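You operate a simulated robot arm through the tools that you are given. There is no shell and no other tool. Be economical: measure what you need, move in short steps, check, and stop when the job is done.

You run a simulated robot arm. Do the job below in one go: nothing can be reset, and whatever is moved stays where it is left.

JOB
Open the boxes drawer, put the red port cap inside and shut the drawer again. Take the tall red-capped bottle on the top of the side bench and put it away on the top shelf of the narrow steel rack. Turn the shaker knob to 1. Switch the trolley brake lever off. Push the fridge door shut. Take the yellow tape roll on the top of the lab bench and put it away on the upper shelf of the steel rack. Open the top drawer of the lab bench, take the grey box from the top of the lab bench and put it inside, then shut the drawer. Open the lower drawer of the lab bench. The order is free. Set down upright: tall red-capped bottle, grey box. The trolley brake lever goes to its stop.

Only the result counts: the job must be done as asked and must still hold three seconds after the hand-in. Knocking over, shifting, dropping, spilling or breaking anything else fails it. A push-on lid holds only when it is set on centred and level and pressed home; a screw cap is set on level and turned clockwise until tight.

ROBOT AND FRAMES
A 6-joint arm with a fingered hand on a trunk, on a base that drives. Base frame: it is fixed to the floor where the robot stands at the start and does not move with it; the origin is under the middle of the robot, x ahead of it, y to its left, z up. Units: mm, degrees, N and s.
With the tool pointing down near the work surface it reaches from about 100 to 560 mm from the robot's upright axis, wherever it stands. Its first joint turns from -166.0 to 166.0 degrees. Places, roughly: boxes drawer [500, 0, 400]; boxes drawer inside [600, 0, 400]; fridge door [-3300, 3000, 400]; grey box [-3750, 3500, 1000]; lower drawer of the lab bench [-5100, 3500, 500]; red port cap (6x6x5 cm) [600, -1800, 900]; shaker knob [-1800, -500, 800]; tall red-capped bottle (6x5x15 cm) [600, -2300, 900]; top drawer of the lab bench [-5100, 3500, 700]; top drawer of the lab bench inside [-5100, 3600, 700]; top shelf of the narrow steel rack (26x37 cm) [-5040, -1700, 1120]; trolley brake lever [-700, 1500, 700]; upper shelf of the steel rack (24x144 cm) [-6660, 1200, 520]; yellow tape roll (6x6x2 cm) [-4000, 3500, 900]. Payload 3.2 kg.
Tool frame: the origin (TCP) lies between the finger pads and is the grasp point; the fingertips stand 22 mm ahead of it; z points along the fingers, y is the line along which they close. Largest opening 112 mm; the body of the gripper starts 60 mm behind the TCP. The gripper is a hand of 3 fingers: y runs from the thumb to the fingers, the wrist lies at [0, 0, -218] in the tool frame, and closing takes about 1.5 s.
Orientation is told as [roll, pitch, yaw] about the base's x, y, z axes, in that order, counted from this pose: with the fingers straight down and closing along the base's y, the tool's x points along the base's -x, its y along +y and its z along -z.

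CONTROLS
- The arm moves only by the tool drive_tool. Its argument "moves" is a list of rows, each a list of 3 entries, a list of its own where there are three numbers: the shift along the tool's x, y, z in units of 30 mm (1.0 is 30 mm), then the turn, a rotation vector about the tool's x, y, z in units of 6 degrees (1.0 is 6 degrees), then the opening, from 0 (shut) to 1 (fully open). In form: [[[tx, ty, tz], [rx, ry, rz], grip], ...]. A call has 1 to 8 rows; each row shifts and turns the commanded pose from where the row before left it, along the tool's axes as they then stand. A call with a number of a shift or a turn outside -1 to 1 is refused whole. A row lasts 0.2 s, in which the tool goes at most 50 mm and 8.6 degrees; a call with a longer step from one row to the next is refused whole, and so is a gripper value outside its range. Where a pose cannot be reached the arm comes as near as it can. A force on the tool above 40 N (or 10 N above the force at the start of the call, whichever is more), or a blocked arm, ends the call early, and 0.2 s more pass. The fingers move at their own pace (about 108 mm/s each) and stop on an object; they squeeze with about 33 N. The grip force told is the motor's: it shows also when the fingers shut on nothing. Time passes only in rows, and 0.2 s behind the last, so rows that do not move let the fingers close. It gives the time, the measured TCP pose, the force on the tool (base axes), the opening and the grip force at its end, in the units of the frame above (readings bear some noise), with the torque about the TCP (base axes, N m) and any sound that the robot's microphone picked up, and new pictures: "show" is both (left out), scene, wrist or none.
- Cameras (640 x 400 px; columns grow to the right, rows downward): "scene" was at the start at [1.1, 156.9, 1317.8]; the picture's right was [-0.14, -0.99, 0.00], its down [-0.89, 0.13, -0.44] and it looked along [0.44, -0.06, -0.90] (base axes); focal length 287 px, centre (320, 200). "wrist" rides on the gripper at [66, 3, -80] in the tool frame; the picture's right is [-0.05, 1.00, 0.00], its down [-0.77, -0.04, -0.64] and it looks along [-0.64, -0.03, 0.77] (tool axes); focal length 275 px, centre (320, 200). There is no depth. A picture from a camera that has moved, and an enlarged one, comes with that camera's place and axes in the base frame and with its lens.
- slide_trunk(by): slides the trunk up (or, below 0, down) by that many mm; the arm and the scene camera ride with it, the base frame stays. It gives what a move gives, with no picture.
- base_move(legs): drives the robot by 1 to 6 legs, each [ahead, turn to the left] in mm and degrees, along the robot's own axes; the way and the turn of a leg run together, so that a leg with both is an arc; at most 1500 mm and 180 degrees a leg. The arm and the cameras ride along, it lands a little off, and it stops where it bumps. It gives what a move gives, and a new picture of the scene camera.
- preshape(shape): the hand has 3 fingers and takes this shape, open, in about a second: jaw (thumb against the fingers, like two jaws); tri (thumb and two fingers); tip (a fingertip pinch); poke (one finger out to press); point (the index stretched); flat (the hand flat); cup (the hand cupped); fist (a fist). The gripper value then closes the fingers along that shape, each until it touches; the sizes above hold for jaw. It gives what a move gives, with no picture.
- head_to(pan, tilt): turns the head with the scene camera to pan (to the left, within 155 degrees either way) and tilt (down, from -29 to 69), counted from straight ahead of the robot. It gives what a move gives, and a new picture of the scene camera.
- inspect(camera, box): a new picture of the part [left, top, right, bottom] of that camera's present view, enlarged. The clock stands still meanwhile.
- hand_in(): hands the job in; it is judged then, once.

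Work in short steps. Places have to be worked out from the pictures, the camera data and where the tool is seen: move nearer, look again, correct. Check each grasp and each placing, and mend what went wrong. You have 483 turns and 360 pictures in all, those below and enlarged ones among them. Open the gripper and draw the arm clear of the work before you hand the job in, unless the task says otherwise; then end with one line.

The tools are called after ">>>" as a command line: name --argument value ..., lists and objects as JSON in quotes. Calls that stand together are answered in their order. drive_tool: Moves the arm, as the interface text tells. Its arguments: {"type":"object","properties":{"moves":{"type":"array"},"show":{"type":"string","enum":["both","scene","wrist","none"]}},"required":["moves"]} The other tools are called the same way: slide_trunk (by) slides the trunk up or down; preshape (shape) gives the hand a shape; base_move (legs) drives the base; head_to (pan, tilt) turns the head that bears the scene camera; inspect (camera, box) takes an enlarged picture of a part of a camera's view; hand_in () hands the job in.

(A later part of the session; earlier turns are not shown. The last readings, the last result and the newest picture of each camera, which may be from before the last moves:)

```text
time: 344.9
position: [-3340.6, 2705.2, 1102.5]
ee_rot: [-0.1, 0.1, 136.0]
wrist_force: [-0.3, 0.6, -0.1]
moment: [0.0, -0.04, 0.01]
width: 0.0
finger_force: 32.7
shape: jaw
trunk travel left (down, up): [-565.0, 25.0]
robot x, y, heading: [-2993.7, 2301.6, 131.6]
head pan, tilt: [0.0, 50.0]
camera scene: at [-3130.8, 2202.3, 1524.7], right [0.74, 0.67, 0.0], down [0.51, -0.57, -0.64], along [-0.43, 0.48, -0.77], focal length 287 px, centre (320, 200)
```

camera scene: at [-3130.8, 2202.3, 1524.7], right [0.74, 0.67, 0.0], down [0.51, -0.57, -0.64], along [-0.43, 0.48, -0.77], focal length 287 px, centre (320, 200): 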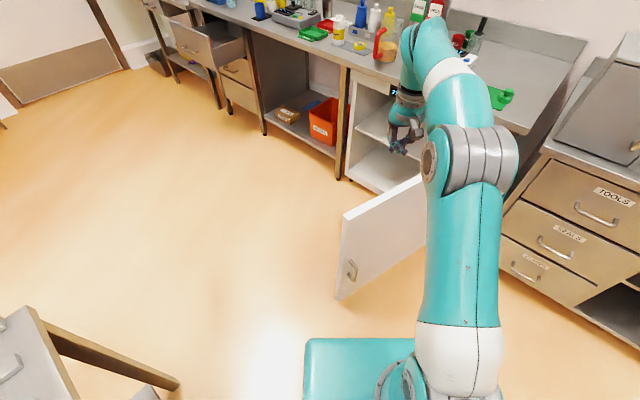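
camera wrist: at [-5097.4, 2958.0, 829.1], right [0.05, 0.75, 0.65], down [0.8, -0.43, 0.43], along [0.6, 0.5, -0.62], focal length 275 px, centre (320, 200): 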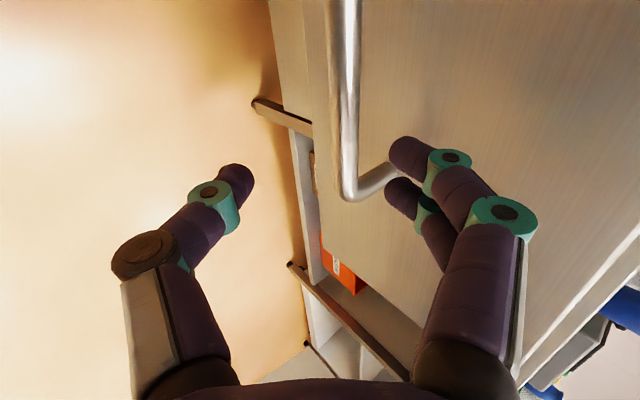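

>>> base_move --legs '[[-70, 0]]'

>>> slide_trunk --by -400

>>> slide_trunk --by -160

>>> base_move --legs '[[400, 0]]'

```text
time: 345.9
position: [-3292.6, 2651.2, 1103.8]
ee_rot: [0.0, -0.1, 135.9]
wrist_force: [0.8, -0.1, -0.1]
moment: [0.03, -0.02, 0.0]
width: 0.0
finger_force: 33.5
shape: jaw
trunk travel left (down, up): [-565.0, 25.0]
robot x, y, heading: [-2946.6, 2248.0, 131.9]
head pan, tilt: [0.0, 50.0]
camera scene: at [-3082.0, 2148.1, 1524.7], right [0.74, 0.67, 0.0], down [0.51, -0.57, -0.64], along [-0.43, 0.48, -0.77], focal length 287 px, centre (320, 200)
```

scene: 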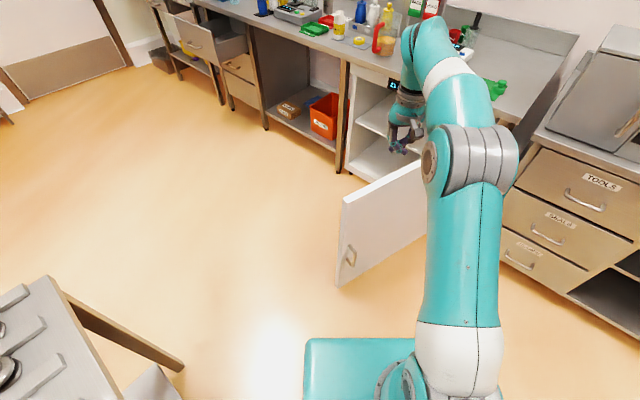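

```text
time: 349.7
position: [-3293.8, 2651.7, 702.6]
ee_rot: [-0.2, 0.0, 136.0]
wrist_force: [0.3, -0.1, 0.0]
moment: [-0.01, 0.02, 0.01]
width: 0.0
finger_force: 33.0
shape: jaw
trunk travel left (down, up): [-165.0, 425.0]
robot x, y, heading: [-2944.5, 2250.0, 131.8]
head pan, tilt: [0.0, 50.0]
```

```text
time: 351.5
position: [-3293.3, 2651.0, 542.4]
ee_rot: [-0.1, 0.0, 136.0]
wrist_force: [-0.7, 0.2, -0.1]
moment: [0.04, 0.0, 0.02]
width: 0.0
finger_force: 32.7
shape: jaw
trunk travel left (down, up): [-5.0, 585.0]
robot x, y, heading: [-2949.4, 2244.6, 132.2]
head pan, tilt: [0.0, 50.0]
```

```text
time: 354.1
position: [-3574.4, 2960.9, 543.3]
ee_rot: [-0.1, 0.0, 136.1]
wrist_force: [0.2, -0.3, -0.1]
moment: [0.0, -0.02, 0.0]
width: 0.0
finger_force: 33.1
shape: jaw
trunk travel left (down, up): [-5.0, 585.0]
robot x, y, heading: [-3230.2, 2559.3, 132.1]
head pan, tilt: [0.0, 50.0]
camera scene: at [-3363.2, 2459.5, 964.7], right [0.74, 0.67, 0.0], down [0.51, -0.57, -0.64], along [-0.43, 0.48, -0.77], focal length 287 px, centre (320, 200)
```

scene: 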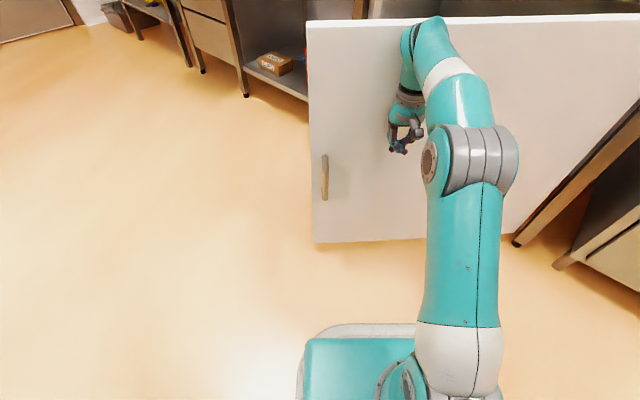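

The door swings. I keep pushing.

>>> base_move --legs '[[380, 0]]'

```text
time: 356.5
position: [-3834.2, 3244.7, 542.8]
ee_rot: [-0.2, 0.0, 136.2]
wrist_force: [0.5, -0.3, 0.6]
moment: [-0.01, 0.01, 0.03]
width: 0.0
finger_force: 32.8
shape: jaw
trunk travel left (down, up): [-5.0, 585.0]
robot x, y, heading: [-3487.4, 2845.4, 132.2]
head pan, tilt: [0.0, 50.0]
camera scene: at [-3621.2, 2743.6, 964.7], right [0.74, 0.67, 0.0], down [0.52, -0.57, -0.64], along [-0.43, 0.48, -0.77], focal length 287 px, centre (320, 200)
```

scene: 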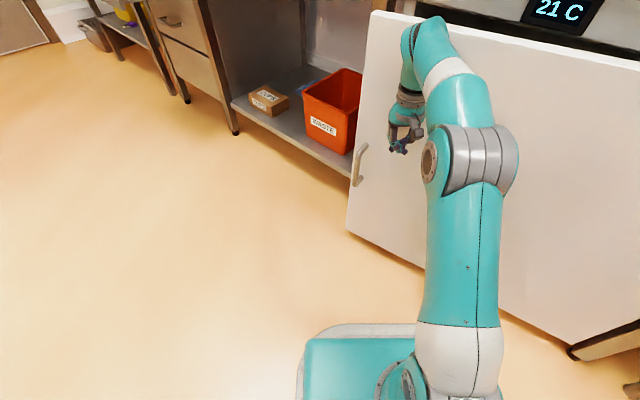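

>>> base_move --legs '[[90, 0]]'

>>> drive_tool --moves '[[[-0.4, 0, 0], [0, 0, 0], 0], [[-0.4, 0, 0], [0, 0, 0], 0], [[-0.4, 0, 0], [0, 0, 0], 0], [[-0.4, 0, 0], [0, 0, 0], 0]]'

```text
time: 357.6
position: [-3895.7, 3309.7, 542.8]
ee_rot: [-0.1, -0.1, 136.3]
wrist_force: [-0.2, 1.2, 0.6]
moment: [0.02, 0.03, 0.04]
width: 0.0
finger_force: 32.9
shape: jaw
trunk travel left (down, up): [-5.0, 585.0]
robot x, y, heading: [-3547.7, 2910.7, 132.7]
head pan, tilt: [0.0, 50.0]
camera scene: at [-3681.4, 2809.5, 964.7], right [0.74, 0.67, 0.0], down [0.52, -0.57, -0.64], along [-0.43, 0.47, -0.77], focal length 287 px, centre (320, 200)
```

scene: 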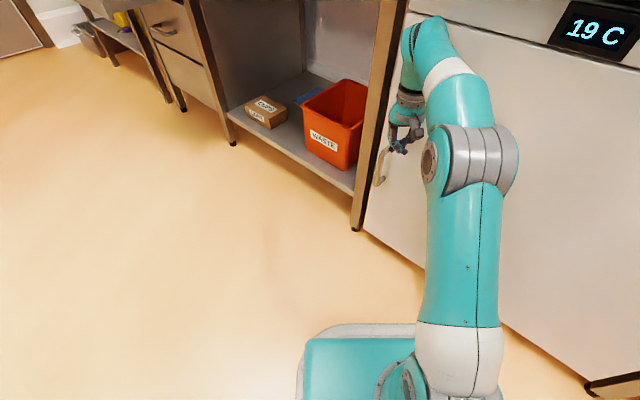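

```text
time: 358.6
position: [-3919.9, 3336.3, 543.4]
ee_rot: [-0.1, 0.0, 136.5]
wrist_force: [0.0, -1.0, 0.2]
moment: [-0.01, -0.01, 0.03]
width: 0.0
finger_force: 33.0
shape: jaw
out of reach, approached as far as the arm can: row 4
trunk travel left (down, up): [-5.0, 585.0]
robot x, y, heading: [-3545.4, 2909.7, 132.5]
head pan, tilt: [0.0, 50.0]
camera scene: at [-3681.4, 2809.5, 964.7], right [0.74, 0.67, 0.0], down [0.52, -0.57, -0.64], along [-0.43, 0.47, -0.77], focal length 287 px, centre (320, 200)
camera wrist: at [-3874.5, 3287.8, 623.3], right [-0.72, -0.69, 0.0], down [-0.53, 0.56, 0.64], along [-0.44, 0.46, -0.77], focal length 275 px, centre (320, 200)
```

scene: 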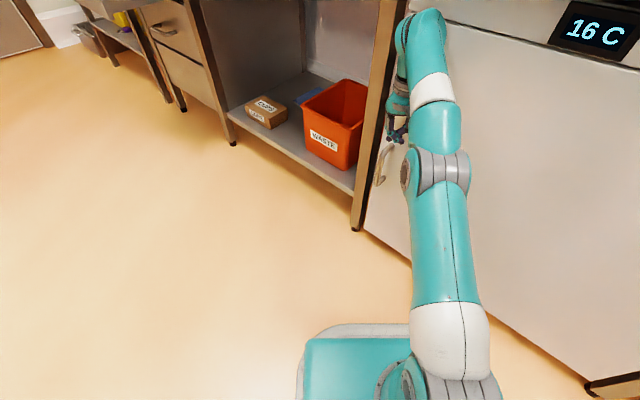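
wrist: 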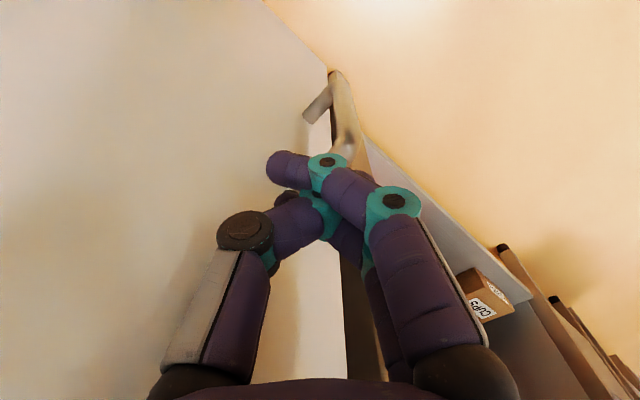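

The fridge display is cooling, so the door is about closed. I press it home by turning the base a few degrees clockwise (hand moves +x,+y).

>>> base_move --legs '[[0, -5]]'

```text
time: 359.5
position: [-3915.1, 3339.1, 545.0]
ee_rot: [-0.1, -0.1, 135.9]
wrist_force: [0.3, 0.9, 0.1]
moment: [-0.02, 0.01, -0.02]
width: 0.0
finger_force: 33.0
shape: jaw
trunk travel left (down, up): [-5.0, 585.0]
robot x, y, heading: [-3547.3, 2910.3, 132.1]
head pan, tilt: [0.0, 50.0]
stopped in leg 1: the robot was blocked; the commanded pose is now the measured one
camera scene: at [-3682.7, 2807.2, 964.3], right [0.74, 0.67, 0.0], down [0.51, -0.57, -0.64], along [-0.43, 0.48, -0.77], focal length 287 px, centre (320, 200)
```

scene: 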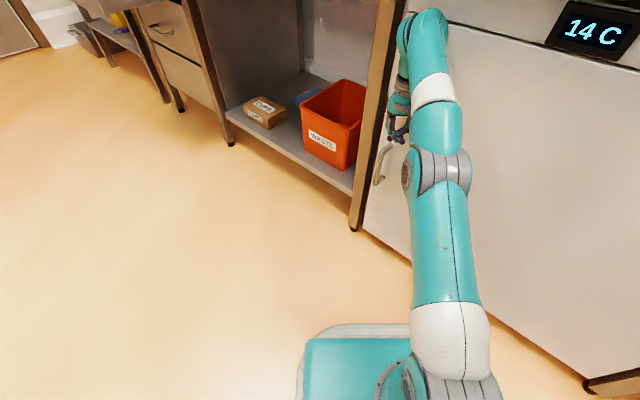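

Blocked against the door/bench; I back off 250 mm and inspect the door.

>>> base_move --legs '[[-250, 0]]'

>>> head_to --pan -15 --tilt 20

```text
time: 361.4
position: [-3743.8, 3149.8, 542.7]
ee_rot: [0.1, 0.0, 135.6]
wrist_force: [-0.1, 0.1, 0.0]
moment: [-0.03, 0.0, -0.01]
width: 0.2
finger_force: 33.4
shape: jaw
trunk travel left (down, up): [-5.0, 585.0]
robot x, y, heading: [-3376.0, 2715.7, 131.6]
head pan, tilt: [0.0, 50.0]
camera scene: at [-3513.9, 2619.8, 964.7], right [0.75, 0.66, 0.0], down [0.51, -0.58, -0.64], along [-0.42, 0.48, -0.77], focal length 287 px, centre (320, 200)
```

scene: 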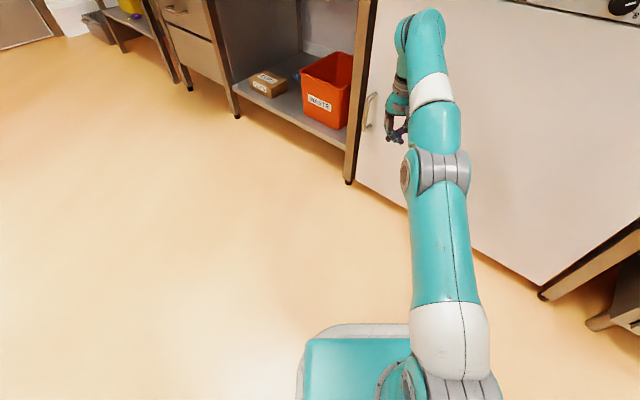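

```text
time: 362.3
position: [-3743.2, 3151.2, 543.3]
ee_rot: [0.1, 0.0, 135.6]
wrist_force: [0.0, 0.6, 0.1]
moment: [0.01, 0.03, 0.01]
width: 0.0
finger_force: 33.5
shape: jaw
trunk travel left (down, up): [-5.0, 585.0]
robot x, y, heading: [-3381.6, 2716.8, 131.4]
head pan, tilt: [-15.0, 20.0]
camera scene: at [-3504.4, 2645.4, 1010.2], right [0.9, 0.44, 0.0], down [0.15, -0.31, -0.94], along [-0.42, 0.84, -0.34], focal length 287 px, centre (320, 200)
```

scene: 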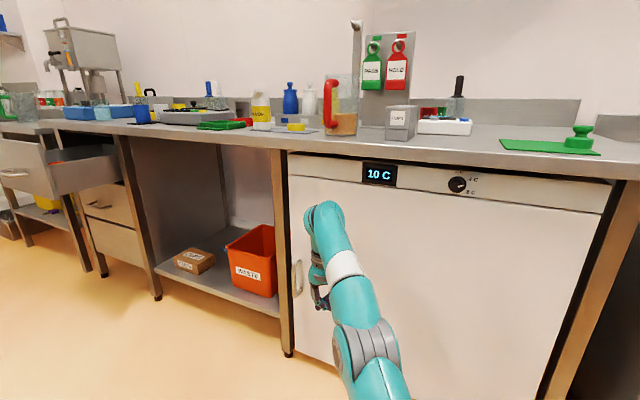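

The fridge door is flush shut. Now raise, retract, and position in front of the grey box.

>>> slide_trunk --by 400

>>> slide_trunk --by 180

>>> drive_tool --moves '[[[1, 0, 0], [0, 0, 0], 0.5], [[1, 0, 0], [0, 0, 0], 0.5], [[1, 0, 0], [0, 0, 0], 0.5], [[1, 0, 0], [0, 0, 0], 0.5], [[1, 0, 0], [0, 0, 0], 0.6], [[1, 0, 0], [0, 0, 0], 0.7], [[0, 0, -1], [0, 0, -0.4], 0.9]]' --show "none"

>>> base_move --legs '[[0, 8], [400, 0], [0, -49]]'

>>> head_to --pan -10 --tilt 45

```text
time: 366.1
position: [-3743.8, 3150.4, 943.6]
ee_rot: [0.0, 0.0, 135.6]
wrist_force: [-0.6, 1.1, -0.5]
moment: [0.01, 0.0, 0.02]
width: 0.0
finger_force: 33.0
shape: jaw
trunk travel left (down, up): [-405.0, 185.0]
robot x, y, heading: [-3377.2, 2718.9, 131.2]
head pan, tilt: [-15.0, 20.0]
```

```text
time: 368.1
position: [-3744.6, 3149.9, 1123.4]
ee_rot: [0.1, 0.1, 135.6]
wrist_force: [0.6, 0.5, 0.3]
moment: [-0.02, -0.02, -0.01]
width: 0.1
finger_force: 33.3
shape: jaw
trunk travel left (down, up): [-585.0, 5.0]
robot x, y, heading: [-3378.2, 2717.3, 131.4]
head pan, tilt: [-15.0, 20.0]
```

```text
time: 369.7
position: [-3614.6, 3026.4, 1153.0]
ee_rot: [0.1, -0.1, 138.0]
wrist_force: [-1.1, -0.4, 0.2]
moment: [0.04, -0.01, -0.02]
width: 100.7
finger_force: 0.0
shape: jaw
trunk travel left (down, up): [-585.0, 5.0]
robot x, y, heading: [-3380.6, 2716.6, 131.2]
head pan, tilt: [-15.0, 20.0]
```

```text
time: 375.0
position: [-3661.7, 3359.5, 1153.4]
ee_rot: [0.1, 0.1, 98.3]
wrist_force: [-0.5, 0.9, 0.4]
moment: [0.0, 0.01, 0.0]
width: 100.5
finger_force: 0.1
shape: jaw
trunk travel left (down, up): [-585.0, 5.0]
robot x, y, heading: [-3678.2, 2972.3, 91.6]
head pan, tilt: [-15.0, 20.0]
camera scene: at [-3820.7, 2996.8, 1590.3], right [0.97, -0.23, 0.0], down [-0.08, -0.33, -0.94], along [0.22, 0.91, -0.34], focal length 287 px, centre (320, 200)
```

scene: 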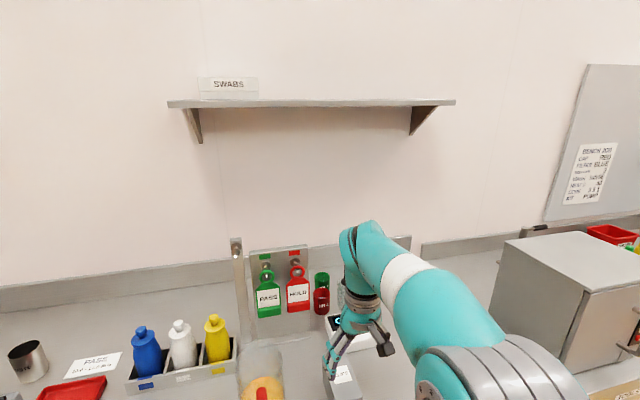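

```text
time: 375.9
position: [-3662.2, 3359.4, 1153.2]
ee_rot: [0.1, -0.2, 98.2]
wrist_force: [0.4, 0.2, -0.5]
moment: [0.0, 0.01, 0.01]
width: 100.5
finger_force: 0.0
shape: jaw
trunk travel left (down, up): [-585.0, 5.0]
robot x, y, heading: [-3677.7, 2969.9, 91.7]
head pan, tilt: [-10.0, 45.0]
camera scene: at [-3830.5, 2986.7, 1551.7], right [0.99, -0.15, 0.0], down [-0.1, -0.7, -0.71], along [0.1, 0.7, -0.71], focal length 287 px, centre (320, 200)
```

scene: 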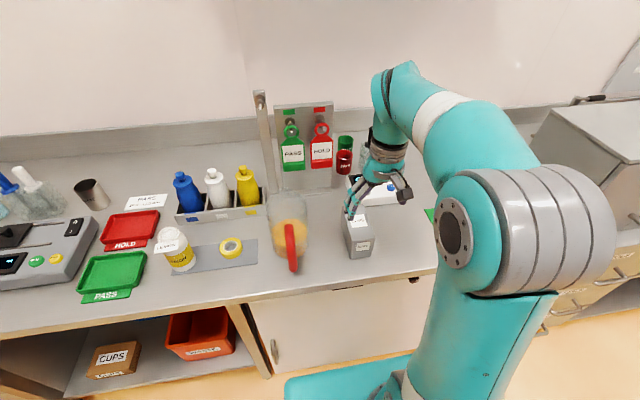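

>>> inspect --camera "wrist" --box '[0, 0, 640, 400]'

>>> inspect --camera "scene" --box '[210, 190, 400, 290]'

```text
1.00 times, centred on (320, 200) of wrist (not enlarged: the box is as wide or as high as the picture)
camera zoom: at [-3655.6, 3293.4, 1232.7], right [-1.0, -0.1, 0.0], down [-0.07, 0.77, 0.64], along [-0.06, 0.63, -0.77], focal length 275 px, centre (320, 200)
```

zoom: 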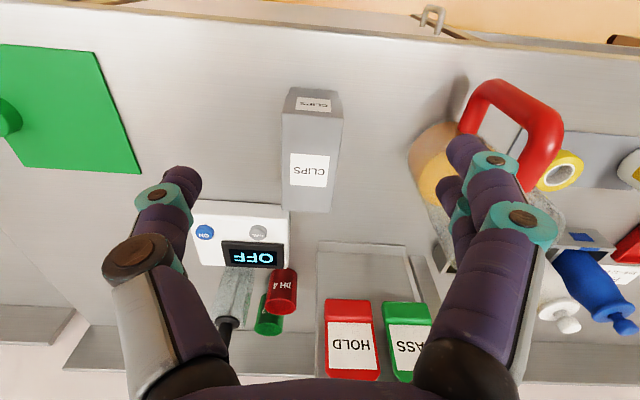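

```text
3.37 times, centred on (305, 240) of scene
camera zoom: at [-3830.5, 2986.7, 1551.7], right [0.99, -0.15, 0.0], down [-0.1, -0.7, -0.71], along [0.1, 0.7, -0.71], focal length 967 px, centre (370, 65)
```

zoom: 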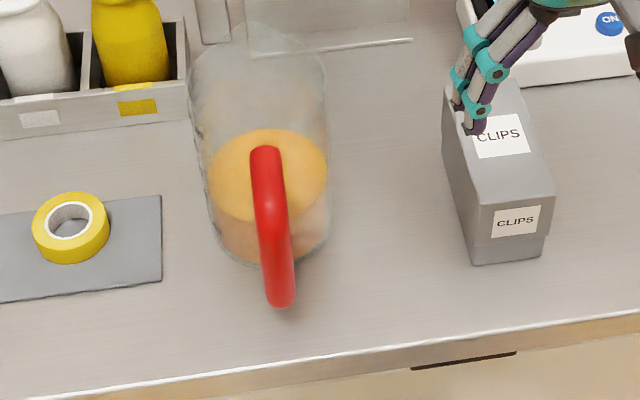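

The box's top is at z≈990, centred at (-3661, 3450), 55 mm wide along x. I align the yaw and go above it.

>>> drive_tool --moves '[[[0, 0, 0], [0, 0, 1], 0.9], [[0, 0, 0], [0, 0, 0.37], 0.9], [[-1, 0, 0], [0, 0, 0], 0.9], [[-1, 0, 0], [0, 0, 0], 0.9], [[-1, 0, 0.7], [0, 0, 0], 0.9]]' --show "wrist"

```text
time: 377.1
position: [-3665.7, 3450.9, 1129.9]
ee_rot: [0.1, 0.0, 90.1]
wrist_force: [-0.1, -0.3, -0.2]
moment: [-0.02, 0.01, 0.02]
width: 100.6
finger_force: 0.0
shape: jaw
trunk travel left (down, up): [-585.0, 5.0]
robot x, y, heading: [-3680.2, 2974.1, 91.7]
head pan, tilt: [-10.0, 45.0]
camera wrist: at [-3667.6, 3384.4, 1210.4], right [-1.0, 0.05, 0.0], down [0.04, 0.77, 0.64], along [0.03, 0.63, -0.77], focal length 275 px, centre (320, 200)
```

wrist: 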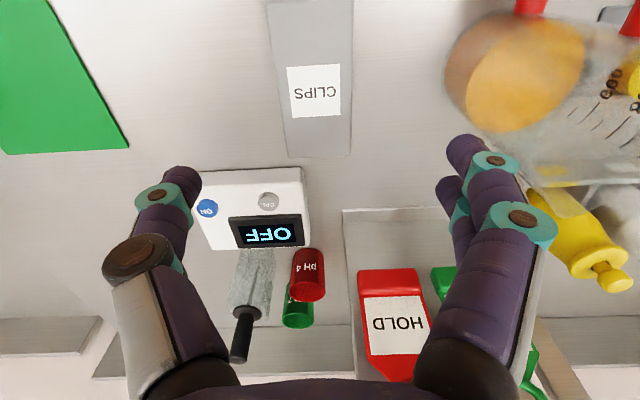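

Centred within 6 mm. I descend to z≈942.

>>> drive_tool --moves '[[[0, -0.2, 1], [0, 0, 0], 0.9], [[0, 0, 1], [0, 0, 0], 0.9], [[0, 0, 1], [0, 0, 0], 0.9], [[0, 0, 1], [0, 0, 0], 0.9], [[0, 0, 1], [0, 0, 0], 0.9], [[0, 0, 0.7], [0, 0, 0], 0.9], [[0, 0, 0.4], [0, 0, 0], 0.9]]' --show "wrist"

```text
time: 378.7
position: [-3656.0, 3450.8, 949.0]
ee_rot: [0.1, -0.1, 90.1]
wrist_force: [-0.3, -0.1, 0.1]
moment: [0.01, -0.02, -0.01]
width: 100.6
finger_force: 0.0
shape: jaw
trunk travel left (down, up): [-585.0, 5.0]
robot x, y, heading: [-3677.4, 2971.9, 91.6]
head pan, tilt: [-10.0, 45.0]
camera wrist: at [-3659.2, 3383.7, 1028.4], right [-1.0, 0.04, 0.0], down [0.04, 0.77, 0.64], along [0.03, 0.64, -0.77], focal length 275 px, centre (320, 200)
```

wrist: 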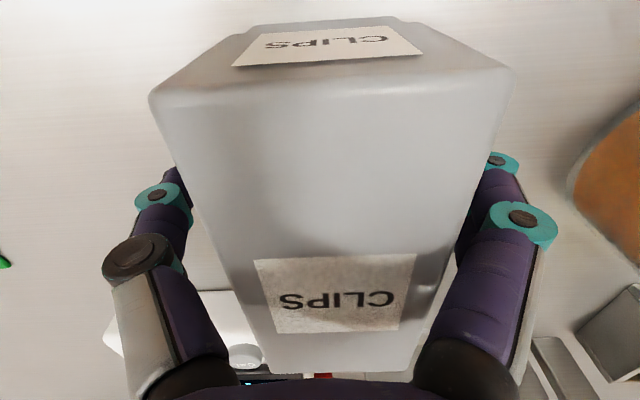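

Fingers straddle the box. I close and lift.

>>> drive_tool --moves '[[[0, 0, 0.2], [0, 0, 0], 0.9], [[0, 0, 0], [0, 0, 0], 0], [[0, 0, 0], [0, 0, 0], 0], [[0, 0, 0], [0, 0, 0], 0], [[0, 0, 0], [0, 0, 0], 0], [[0, 0, 0], [0, 0, 0], 0], [[0, 0, -0.5], [0, 0, 0], 0], [[0, 0, -0.7], [0, 0, 0], 0]]'

```text
time: 380.5
position: [-3655.9, 3452.6, 980.6]
ee_rot: [0.2, -0.1, 90.0]
wrist_force: [0.2, -0.3, -2.8]
moment: [-0.01, 0.0, -0.02]
width: 53.8
finger_force: 32.6
shape: jaw
trunk travel left (down, up): [-585.0, 5.0]
robot x, y, heading: [-3681.3, 2973.0, 91.8]
head pan, tilt: [-10.0, 45.0]
camera scene: at [-3830.5, 2986.8, 1551.5], right [0.99, -0.15, 0.0], down [-0.1, -0.7, -0.71], along [0.1, 0.7, -0.71], focal length 287 px, centre (320, 200)
camera wrist: at [-3659.2, 3385.4, 1059.8], right [-1.0, 0.04, 0.0], down [0.04, 0.77, 0.64], along [0.03, 0.63, -0.77], focal length 275 px, centre (320, 200)
```

scene: 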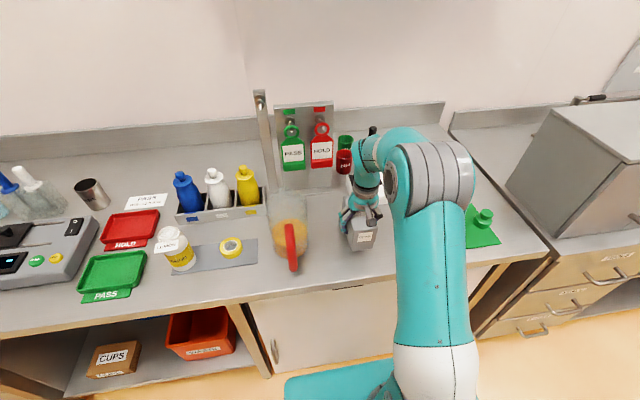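
wrist: 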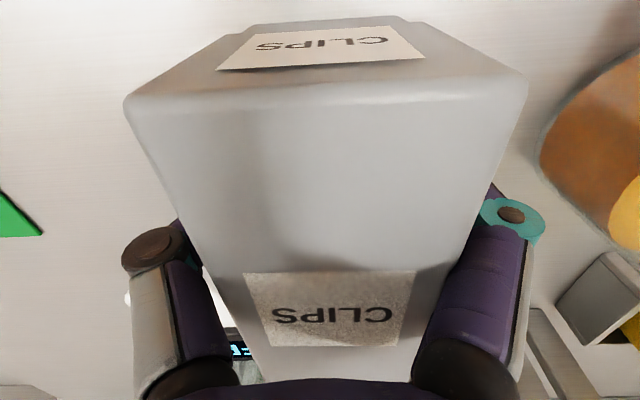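

The box is held. I lift, retract and drive it to the open drawer.

>>> drive_tool --moves '[[[0, 0, -1], [0, 0, 0], 0], [[0, 0, -1], [0, 0, 0], 0], [[0, 0, -1], [0, 0, 0], 0], [[0, 0, -1], [0, 0, 0], 0], [[0.6, 0, -1], [0, 0, 0], 0], [[1, 0, 0], [0, 0, 0], 0], [[1, 0, 0], [0, 0, 0], 0]]' --show "none"

>>> base_move --legs '[[-450, 0], [0, 87], [1340, 0]]'

```text
time: 382.1
position: [-3657.0, 3371.3, 1132.0]
ee_rot: [0.1, 0.0, 90.1]
wrist_force: [0.6, -0.2, -2.7]
moment: [-0.01, 0.04, -0.04]
width: 53.7
finger_force: 33.0
shape: jaw
trunk travel left (down, up): [-585.0, 5.0]
robot x, y, heading: [-3676.9, 2970.0, 91.6]
head pan, tilt: [-10.0, 45.0]
```

```text
time: 395.0
position: [-5419.8, 2487.4, 1131.3]
ee_rot: [0.1, 0.1, -179.1]
wrist_force: [-0.5, -0.1, -3.0]
moment: [0.01, -0.01, -0.02]
width: 53.8
finger_force: 32.6
shape: jaw
trunk travel left (down, up): [-585.0, 5.0]
robot x, y, heading: [-5017.3, 2473.8, -177.6]
head pan, tilt: [-10.0, 45.0]
camera scene: at [-5031.9, 2319.8, 1551.6], right [0.13, 0.99, 0.0], down [0.7, -0.09, -0.71], along [-0.7, 0.09, -0.71], focal length 287 px, centre (320, 200)
```

scene: 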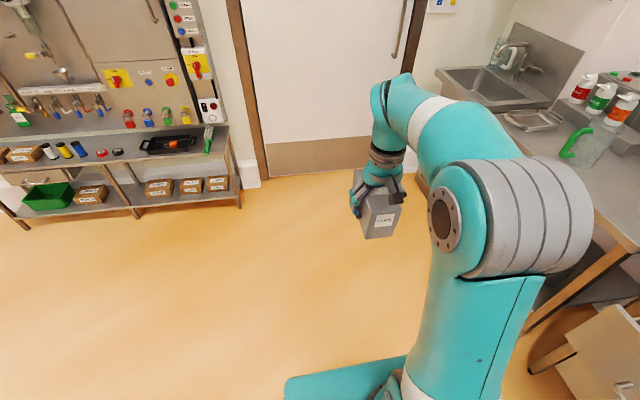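

>>> base_move --legs '[[0, -91.5], [290, 0]]'

>>> head_to --pan 0 --tilt 58

```text
time: 401.0
position: [-4961.0, 3159.8, 1130.7]
ee_rot: [0.1, 0.0, 86.4]
wrist_force: [0.1, 0.2, -2.2]
moment: [-0.05, -0.04, 0.04]
width: 53.6
finger_force: 32.9
shape: jaw
trunk travel left (down, up): [-585.0, 5.0]
robot x, y, heading: [-5003.8, 2760.6, 87.9]
head pan, tilt: [-10.0, 45.0]
camera scene: at [-5158.6, 2785.9, 1551.6], right [0.98, -0.21, 0.0], down [-0.15, -0.69, -0.71], along [0.15, 0.69, -0.71], focal length 287 px, centre (320, 200)
```

scene: 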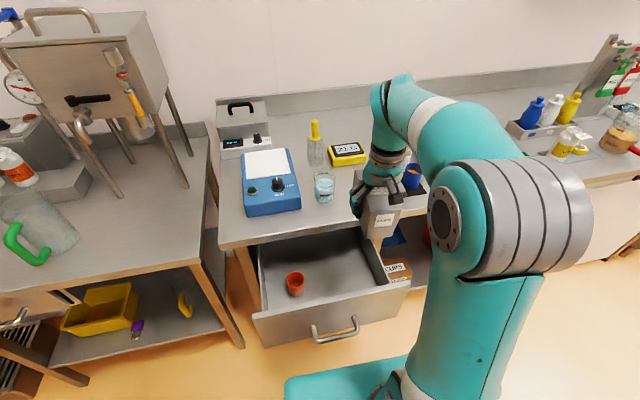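

```text
time: 401.8
position: [-4960.8, 3158.9, 1131.6]
ee_rot: [0.2, 0.0, 86.5]
wrist_force: [0.4, 0.0, -2.6]
moment: [-0.02, -0.01, -0.02]
width: 53.8
finger_force: 32.5
shape: jaw
trunk travel left (down, up): [-585.0, 5.0]
robot x, y, heading: [-5005.1, 2760.4, 88.0]
head pan, tilt: [0.0, 58.0]
camera scene: at [-5173.1, 2774.4, 1534.5], right [1.0, -0.04, 0.0], down [-0.03, -0.85, -0.53], along [0.02, 0.53, -0.85], focal length 287 px, centre (320, 200)
```

scene: 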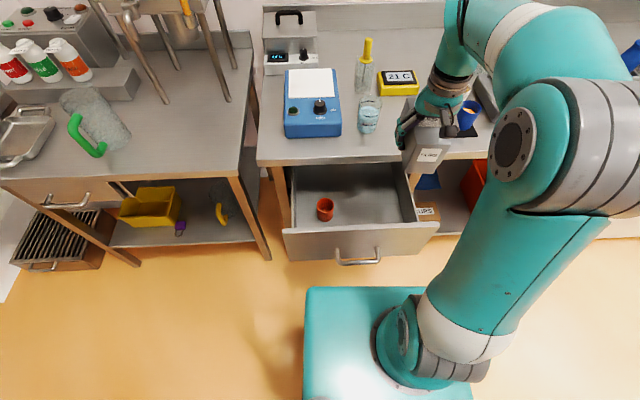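

The drawer interior spans x -5245…-4840; the red cup is at the left (-5137, 3260). I'll place the box at about (-4968, 3235). Move above and descend partway.

>>> drive_tool --moves '[[[-0.85, 0.1, 0], [0, 0, -0.6], 0], [[-0.85, 0.1, 0], [0, 0, 0], 0], [[-0.83, 0.1, 0], [0, 0, 0], 0], [[0, 0, 1], [0, 0, 0], 0], [[0, 0, 1], [0, 0, 0], 0], [[0, 0, 1], [0, 0, 0], 0], [[0, 0, 1], [0, 0, 0], 0], [[0, 0, 1], [0, 0, 0], 0]]'

```text
time: 403.6
position: [-4967.2, 3236.5, 981.4]
ee_rot: [0.1, 0.0, 90.0]
wrist_force: [0.1, -1.2, -2.9]
moment: [-0.01, -0.04, -0.06]
width: 53.4
finger_force: 32.7
shape: jaw
trunk travel left (down, up): [-585.0, 5.0]
robot x, y, heading: [-5004.6, 2752.5, 88.2]
head pan, tilt: [0.0, 58.0]
camera scene: at [-5173.1, 2774.7, 1534.5], right [1.0, -0.04, 0.0], down [-0.03, -0.85, -0.53], along [0.02, 0.53, -0.85], focal length 287 px, centre (320, 200)
camera wrist: at [-4970.8, 3169.2, 1060.8], right [-1.0, 0.05, 0.0], down [0.04, 0.77, 0.64], along [0.03, 0.64, -0.77], focal length 275 px, centre (320, 200)
```

scene: 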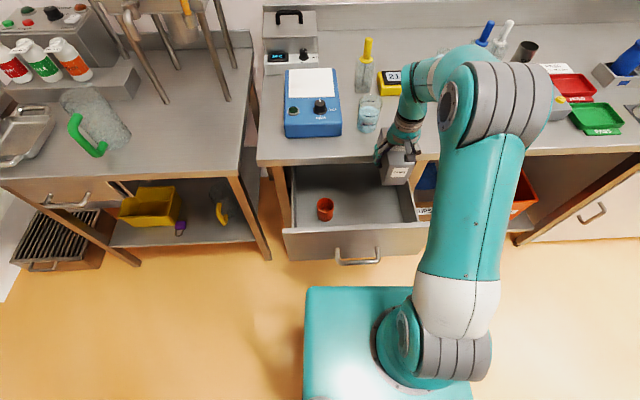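
wrist: 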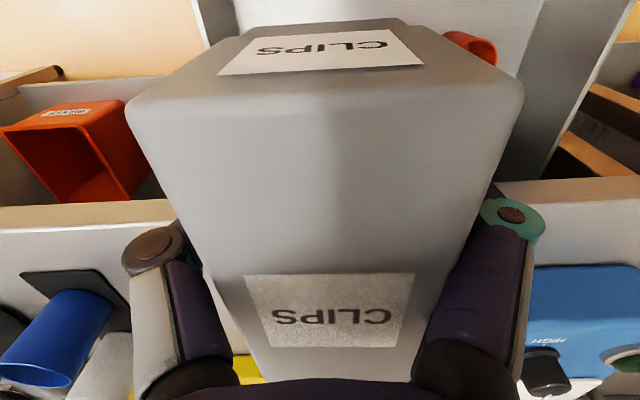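

I shift 7 mm toward the robot for clearance from the bench edge and descend further.

>>> drive_tool --moves '[[[0.23, 0, 0.6], [0, 0, 0], 0], [[0, 0, 0.9], [0, 0, 0], 0], [[0, 0, 0.9], [0, 0, 0], 0], [[0, 0, 0.9], [0, 0, 0], 0], [[0, 0, 0.9], [0, 0, 0], 0], [[0, 0, 0.9], [0, 0, 0], 0]]'

```text
time: 405.0
position: [-4968.9, 3228.7, 828.6]
ee_rot: [0.1, 0.1, 90.0]
wrist_force: [0.0, 0.1, -2.4]
moment: [-0.03, -0.02, 0.0]
width: 53.6
finger_force: 32.4
shape: jaw
trunk travel left (down, up): [-585.0, 5.0]
robot x, y, heading: [-5008.4, 2757.7, 87.9]
head pan, tilt: [0.0, 58.0]
camera scene: at [-5173.1, 2774.6, 1534.5], right [1.0, -0.04, 0.0], down [-0.03, -0.85, -0.53], along [0.02, 0.53, -0.85], focal length 287 px, centre (320, 200)
camera wrist: at [-4971.8, 3162.1, 908.4], right [-1.0, 0.05, 0.0], down [0.04, 0.77, 0.64], along [0.03, 0.64, -0.77], focal length 275 px, centre (320, 200)
```

scene: 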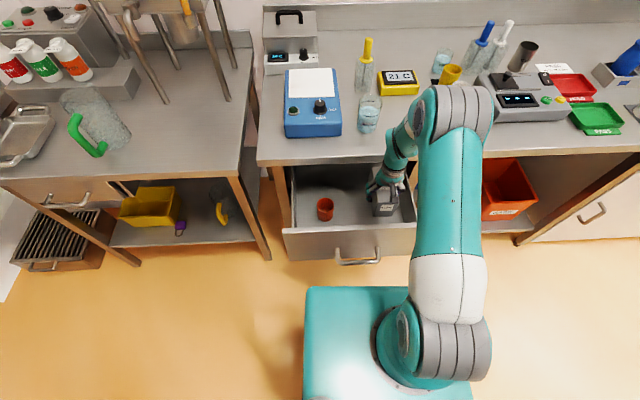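
wrist: 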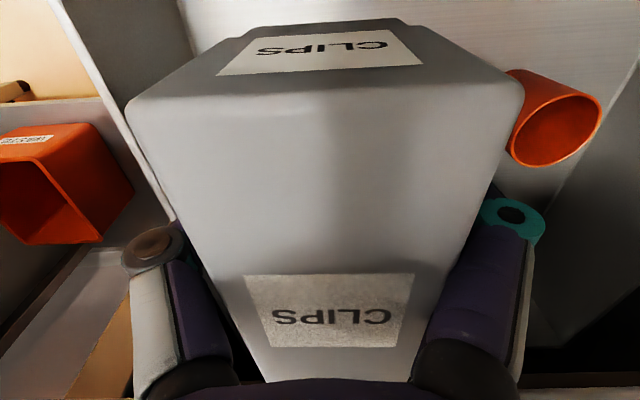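

>>> drive_tool --moves '[[[0, 0, 0.9], [0, 0, 0], 0], [[0, 0, 0.9], [0, 0, 0], 0], [[0, 0, 0.6], [0, 0, 0], 0], [[0, 0, 0.4], [0, 0, 0], 0], [[0, 0, 0.4], [0, 0, 0], 0], [[0, 0, 0.4], [0, 0, 0], 0], [[0, 0, 0.4], [0, 0, 0], 0], [[0, 0, 0.4], [0, 0, 0], 0]]'

```text
time: 406.8
position: [-4969.0, 3229.3, 699.2]
ee_rot: [0.1, -0.3, 90.0]
wrist_force: [-2.8, 0.0, 18.8]
moment: [-0.07, -0.51, -0.04]
width: 53.5
finger_force: 33.1
shape: jaw
trunk travel left (down, up): [-585.0, 5.0]
robot x, y, heading: [-5010.3, 2761.5, 88.0]
head pan, tilt: [0.0, 58.0]
camera scene: at [-5173.8, 2771.9, 1534.9], right [1.0, -0.04, 0.0], down [-0.03, -0.85, -0.53], along [0.02, 0.53, -0.85], focal length 287 px, centre (320, 200)
camera wrist: at [-4972.1, 3162.2, 777.9], right [-1.0, 0.05, 0.0], down [0.04, 0.77, 0.64], along [0.03, 0.64, -0.77], focal length 275 px, centre (320, 200)
```

scene: 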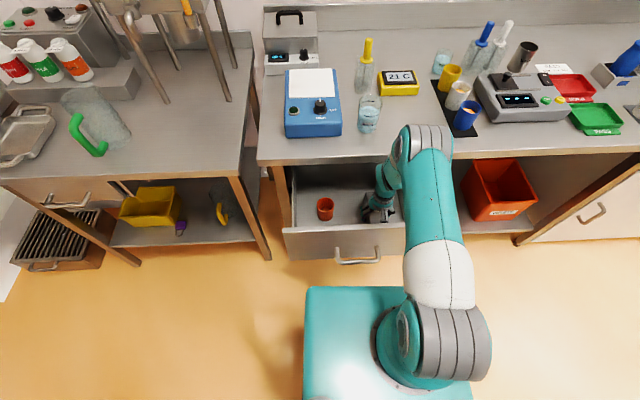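
wrist: 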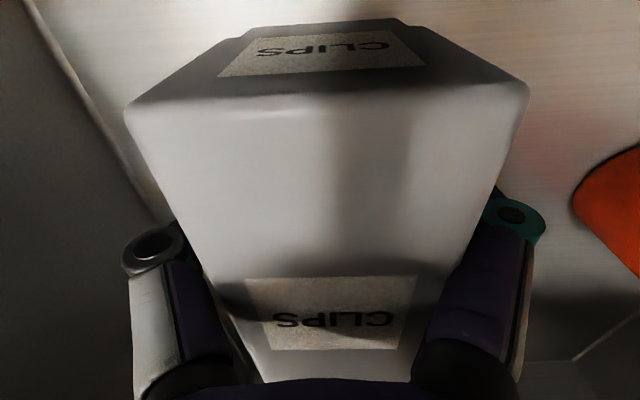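

The box is on the drawer floor. I open and rise.

>>> drive_tool --moves '[[[0, 0, -0.1], [0, 0, 0], 0], [[0, 0, 0], [0, 0, 0], 0.8], [[0, 0, 0], [0, 0, 0], 0.8], [[0, 0, 0], [0, 0, 0], 0.8], [[0, 0, -0.7], [0, 0, 0], 0.8], [[0, 0, -1], [0, 0, 0], 0.8], [[0, 0, -1], [0, 0, 0], 0.8], [[0, 0, -1], [0, 0, 0], 0.8]]'

```text
time: 408.6
position: [-4968.2, 3227.0, 809.2]
ee_rot: [0.0, 0.0, 90.0]
wrist_force: [-0.4, 0.0, -0.1]
moment: [0.01, 0.02, 0.01]
width: 89.1
finger_force: 0.1
shape: jaw
trunk travel left (down, up): [-585.0, 5.0]
robot x, y, heading: [-5008.0, 2763.2, 88.0]
head pan, tilt: [0.0, 58.0]
camera scene: at [-5173.2, 2773.7, 1534.4], right [1.0, -0.04, 0.0], down [-0.03, -0.85, -0.53], along [0.02, 0.53, -0.85], focal length 287 px, centre (320, 200)
camera wrist: at [-4972.2, 3159.6, 889.1], right [-1.0, 0.05, 0.0], down [0.04, 0.77, 0.64], along [0.03, 0.64, -0.77], focal length 275 px, centre (320, 200)
```

scene: 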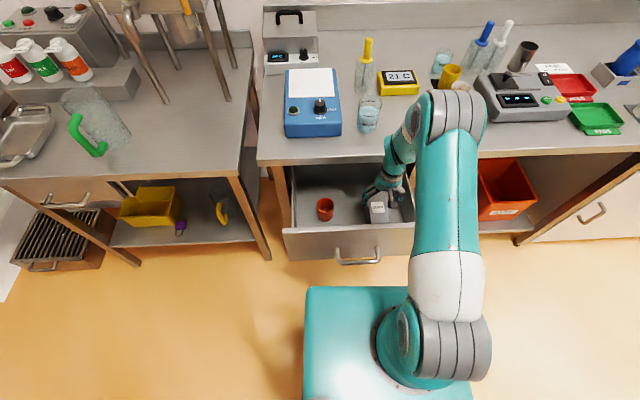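
wrist: 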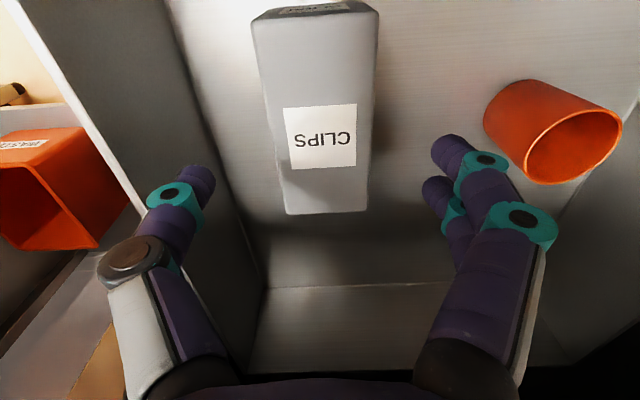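

The box stands upright in the drawer. I rise out of the drawer.

>>> drive_tool --moves '[[[0, 0, -1], [0, 0, 0], 0.8], [[0, 0, -1], [0, 0, 0], 0.8], [[0, 0, -1], [0, 0, 0], 0.4], [[0, 0, -1], [0, 0, 0], 0], [[0, 0, -1], [0, 0, 0], 0], [[0, 0, -1], [0, 0, 0], 0]]' --show "none"

>>> base_move --legs '[[-230, 0]]'

>>> drive_tool --moves '[[[0, 0.6, 1], [0, -0.9, 0], 0], [[0, 0.6, 1], [0, -0.9, 0], 0], [[0, 0.6, 1], [0, -0.9, 0], 0], [[0, 0.6, 1], [0, -0.9, 0], 0]]'

```text
time: 410.0
position: [-4970.1, 3228.3, 990.9]
ee_rot: [0.1, 0.0, 90.0]
wrist_force: [-0.6, 0.8, 0.2]
moment: [0.03, 0.0, -0.04]
width: 0.0
finger_force: 33.0
shape: jaw
trunk travel left (down, up): [-585.0, 5.0]
robot x, y, heading: [-5010.3, 2757.5, 88.2]
head pan, tilt: [0.0, 58.0]
```

```text
time: 411.7
position: [-4978.1, 2994.4, 991.2]
ee_rot: [0.1, 0.0, 90.0]
wrist_force: [-0.2, -0.8, -0.4]
moment: [0.02, 0.0, 0.03]
width: 0.1
finger_force: 33.1
shape: jaw
trunk travel left (down, up): [-585.0, 5.0]
robot x, y, heading: [-5016.2, 2529.1, 87.8]
head pan, tilt: [0.0, 58.0]
camera scene: at [-5181.5, 2539.4, 1534.5], right [1.0, -0.04, 0.0], down [-0.03, -0.85, -0.53], along [0.02, 0.53, -0.85], focal length 287 px, centre (320, 200)
```

scene: 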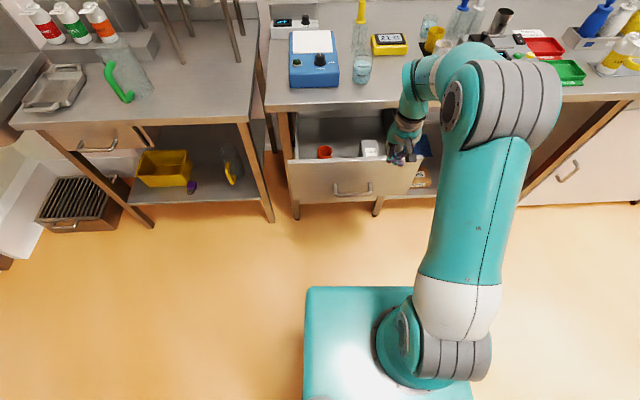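

```text
time: 412.7
position: [-5044.6, 3007.9, 879.4]
ee_rot: [-0.4, -20.4, 90.1]
wrist_force: [0.5, 0.9, -0.5]
moment: [-0.04, 0.02, 0.02]
width: 0.0
finger_force: 32.5
shape: jaw
out of reach, approached as far as the arm can: row 4
trunk travel left (down, up): [-585.0, 5.0]
robot x, y, heading: [-5016.7, 2527.9, 88.2]
head pan, tilt: [0.0, 58.0]
camera scene: at [-5181.4, 2540.3, 1534.5], right [1.0, -0.04, 0.0], down [-0.03, -0.85, -0.53], along [0.02, 0.53, -0.85], focal length 287 px, centre (320, 200)
camera wrist: at [-5047.4, 2917.7, 931.1], right [-1.0, 0.04, 0.01], down [0.03, 0.5, 0.86], along [0.03, 0.86, -0.5], focal length 275 px, centre (320, 200)
```

scene: 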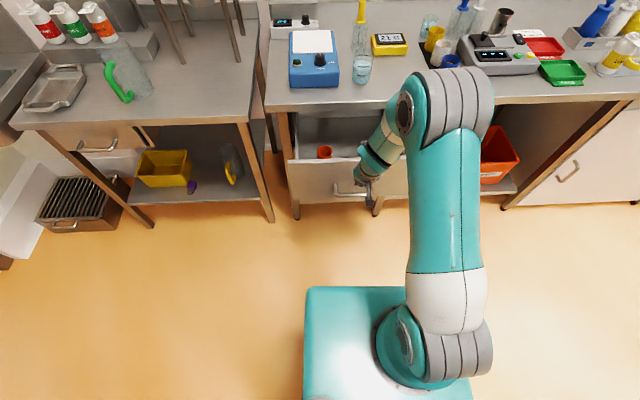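
wrist: 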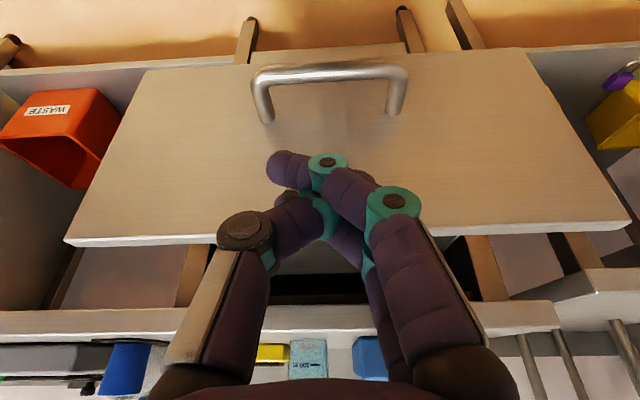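

Tilted 20°. I lower the fist straight down in front of the handle bar.

>>> drive_tool --moves '[[[0.35, 0, 0.95], [0, 0, 0], 0], [[0.35, 0, 0.95], [0, 0, 0], 0], [[0.35, 0, 0.95], [0, 0, 0], 0], [[0.35, 0, 0.95], [0, 0, 0], 0], [[0.35, 0, 0.95], [0, 0, 0], 0]]' --show "wrist"

```text
time: 413.9
position: [-5047.3, 3027.5, 776.5]
ee_rot: [-0.6, -21.4, 90.0]
wrist_force: [-0.2, 1.3, -0.5]
moment: [-0.02, 0.0, 0.02]
width: 0.0
finger_force: 32.9
shape: jaw
out of reach, approached as far as the arm can: row 1, 2, 4, 5
trunk travel left (down, up): [-585.0, 5.0]
robot x, y, heading: [-5014.7, 2521.2, 88.2]
head pan, tilt: [0.0, 58.0]
camera wrist: at [-5051.8, 2935.4, 827.2], right [-1.0, 0.05, 0.01], down [0.03, 0.49, 0.87], along [0.04, 0.87, -0.49], focal length 275 px, centre (320, 200)
```

wrist: 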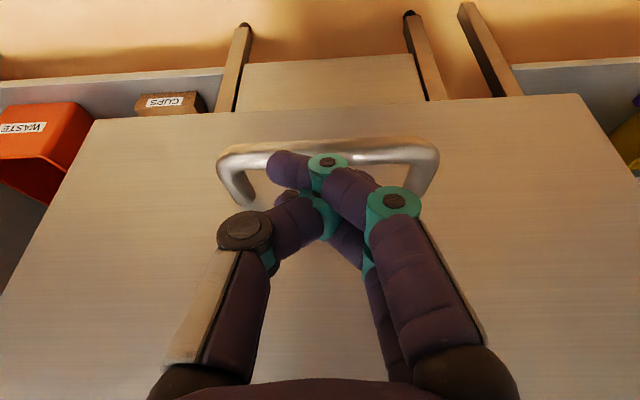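

I complete the lowering with the trunk, then push with the base.

>>> slide_trunk --by -55

>>> base_move --legs '[[230, 0]]'

>>> inspect --camera "wrist" --box '[0, 0, 640, 400]'

```text
time: 414.9
position: [-5047.7, 3026.3, 722.2]
ee_rot: [-0.6, -21.3, 90.0]
wrist_force: [0.2, -0.1, 0.1]
moment: [0.01, -0.04, -0.01]
width: 0.2
finger_force: 33.1
shape: jaw
trunk travel left (down, up): [-530.0, 60.0]
robot x, y, heading: [-5017.6, 2523.2, 87.9]
head pan, tilt: [0.0, 58.0]
```

```text
time: 416.6
position: [-5040.6, 3248.5, 722.5]
ee_rot: [-0.7, -21.3, 90.2]
wrist_force: [-0.3, 0.3, 0.8]
moment: [-0.02, 0.02, 0.01]
width: 0.0
finger_force: 32.7
shape: jaw
trunk travel left (down, up): [-530.0, 60.0]
robot x, y, heading: [-5007.4, 2748.8, 88.1]
head pan, tilt: [0.0, 58.0]
camera scene: at [-5173.9, 2762.3, 1479.5], right [1.0, -0.03, 0.0], down [-0.03, -0.85, -0.53], along [0.02, 0.53, -0.85], focal length 287 px, centre (320, 200)
```

scene: 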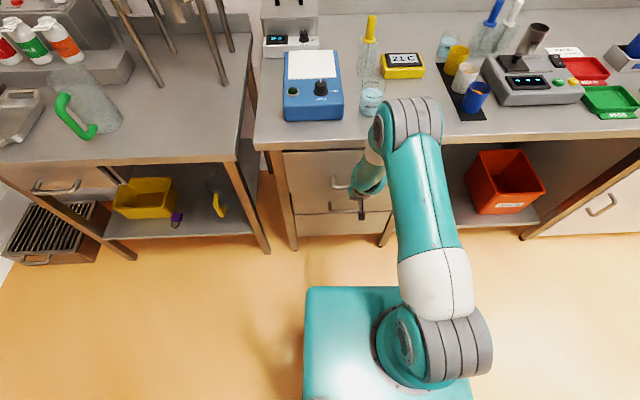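

```text
1.00 times, centred on (320, 200) of wrist (not enlarged: the box is as wide or as high as the picture)
camera zoom: at [-5045.0, 3156.9, 772.4], right [-1.0, 0.04, 0.01], down [0.03, 0.49, 0.87], along [0.04, 0.87, -0.49], focal length 275 px, centre (320, 200)
```

zoom: 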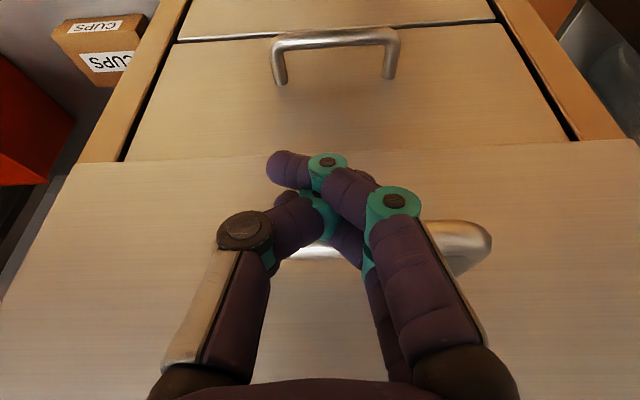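

The drawer is closing. I push on in smaller steps.

>>> base_move --legs '[[50, 0]]'

>>> inspect --camera "wrist" --box '[0, 0, 640, 400]'

```text
time: 417.5
position: [-5040.1, 3296.4, 722.1]
ee_rot: [-0.5, -21.1, 90.2]
wrist_force: [0.7, -15.9, -9.4]
moment: [-0.03, -0.05, 0.06]
width: 0.0
finger_force: 33.4
shape: jaw
trunk travel left (down, up): [-530.0, 60.0]
robot x, y, heading: [-5007.2, 2796.2, 88.1]
head pan, tilt: [0.0, 58.0]
camera scene: at [-5172.3, 2809.6, 1479.4], right [1.0, -0.03, 0.0], down [-0.03, -0.85, -0.53], along [0.02, 0.53, -0.85], focal length 287 px, centre (320, 200)
```

scene: 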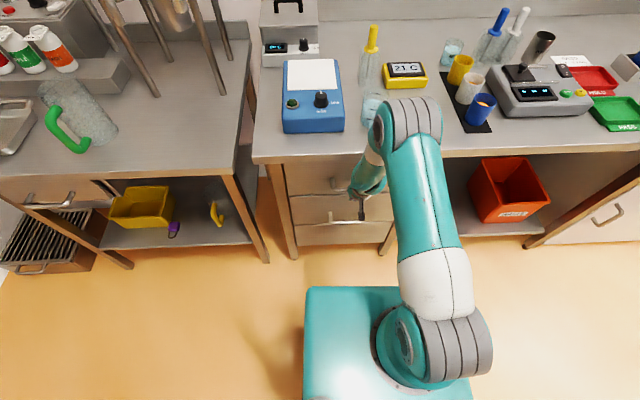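

```text
1.00 times, centred on (320, 200) of wrist (not enlarged: the box is as wide or as high as the picture)
camera zoom: at [-5043.6, 3204.4, 772.4], right [-1.0, 0.04, 0.01], down [0.03, 0.49, 0.87], along [0.03, 0.87, -0.49], focal length 275 px, centre (320, 200)
```

zoom: 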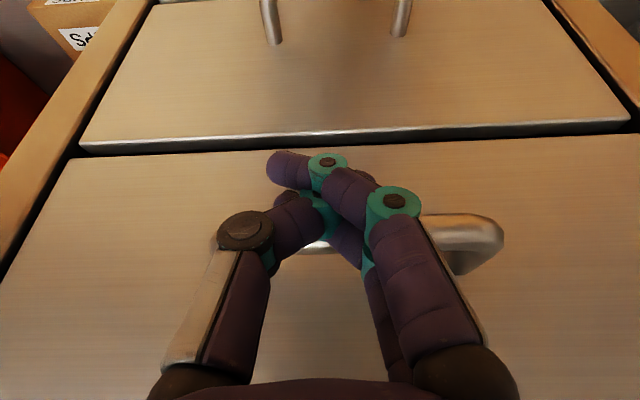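

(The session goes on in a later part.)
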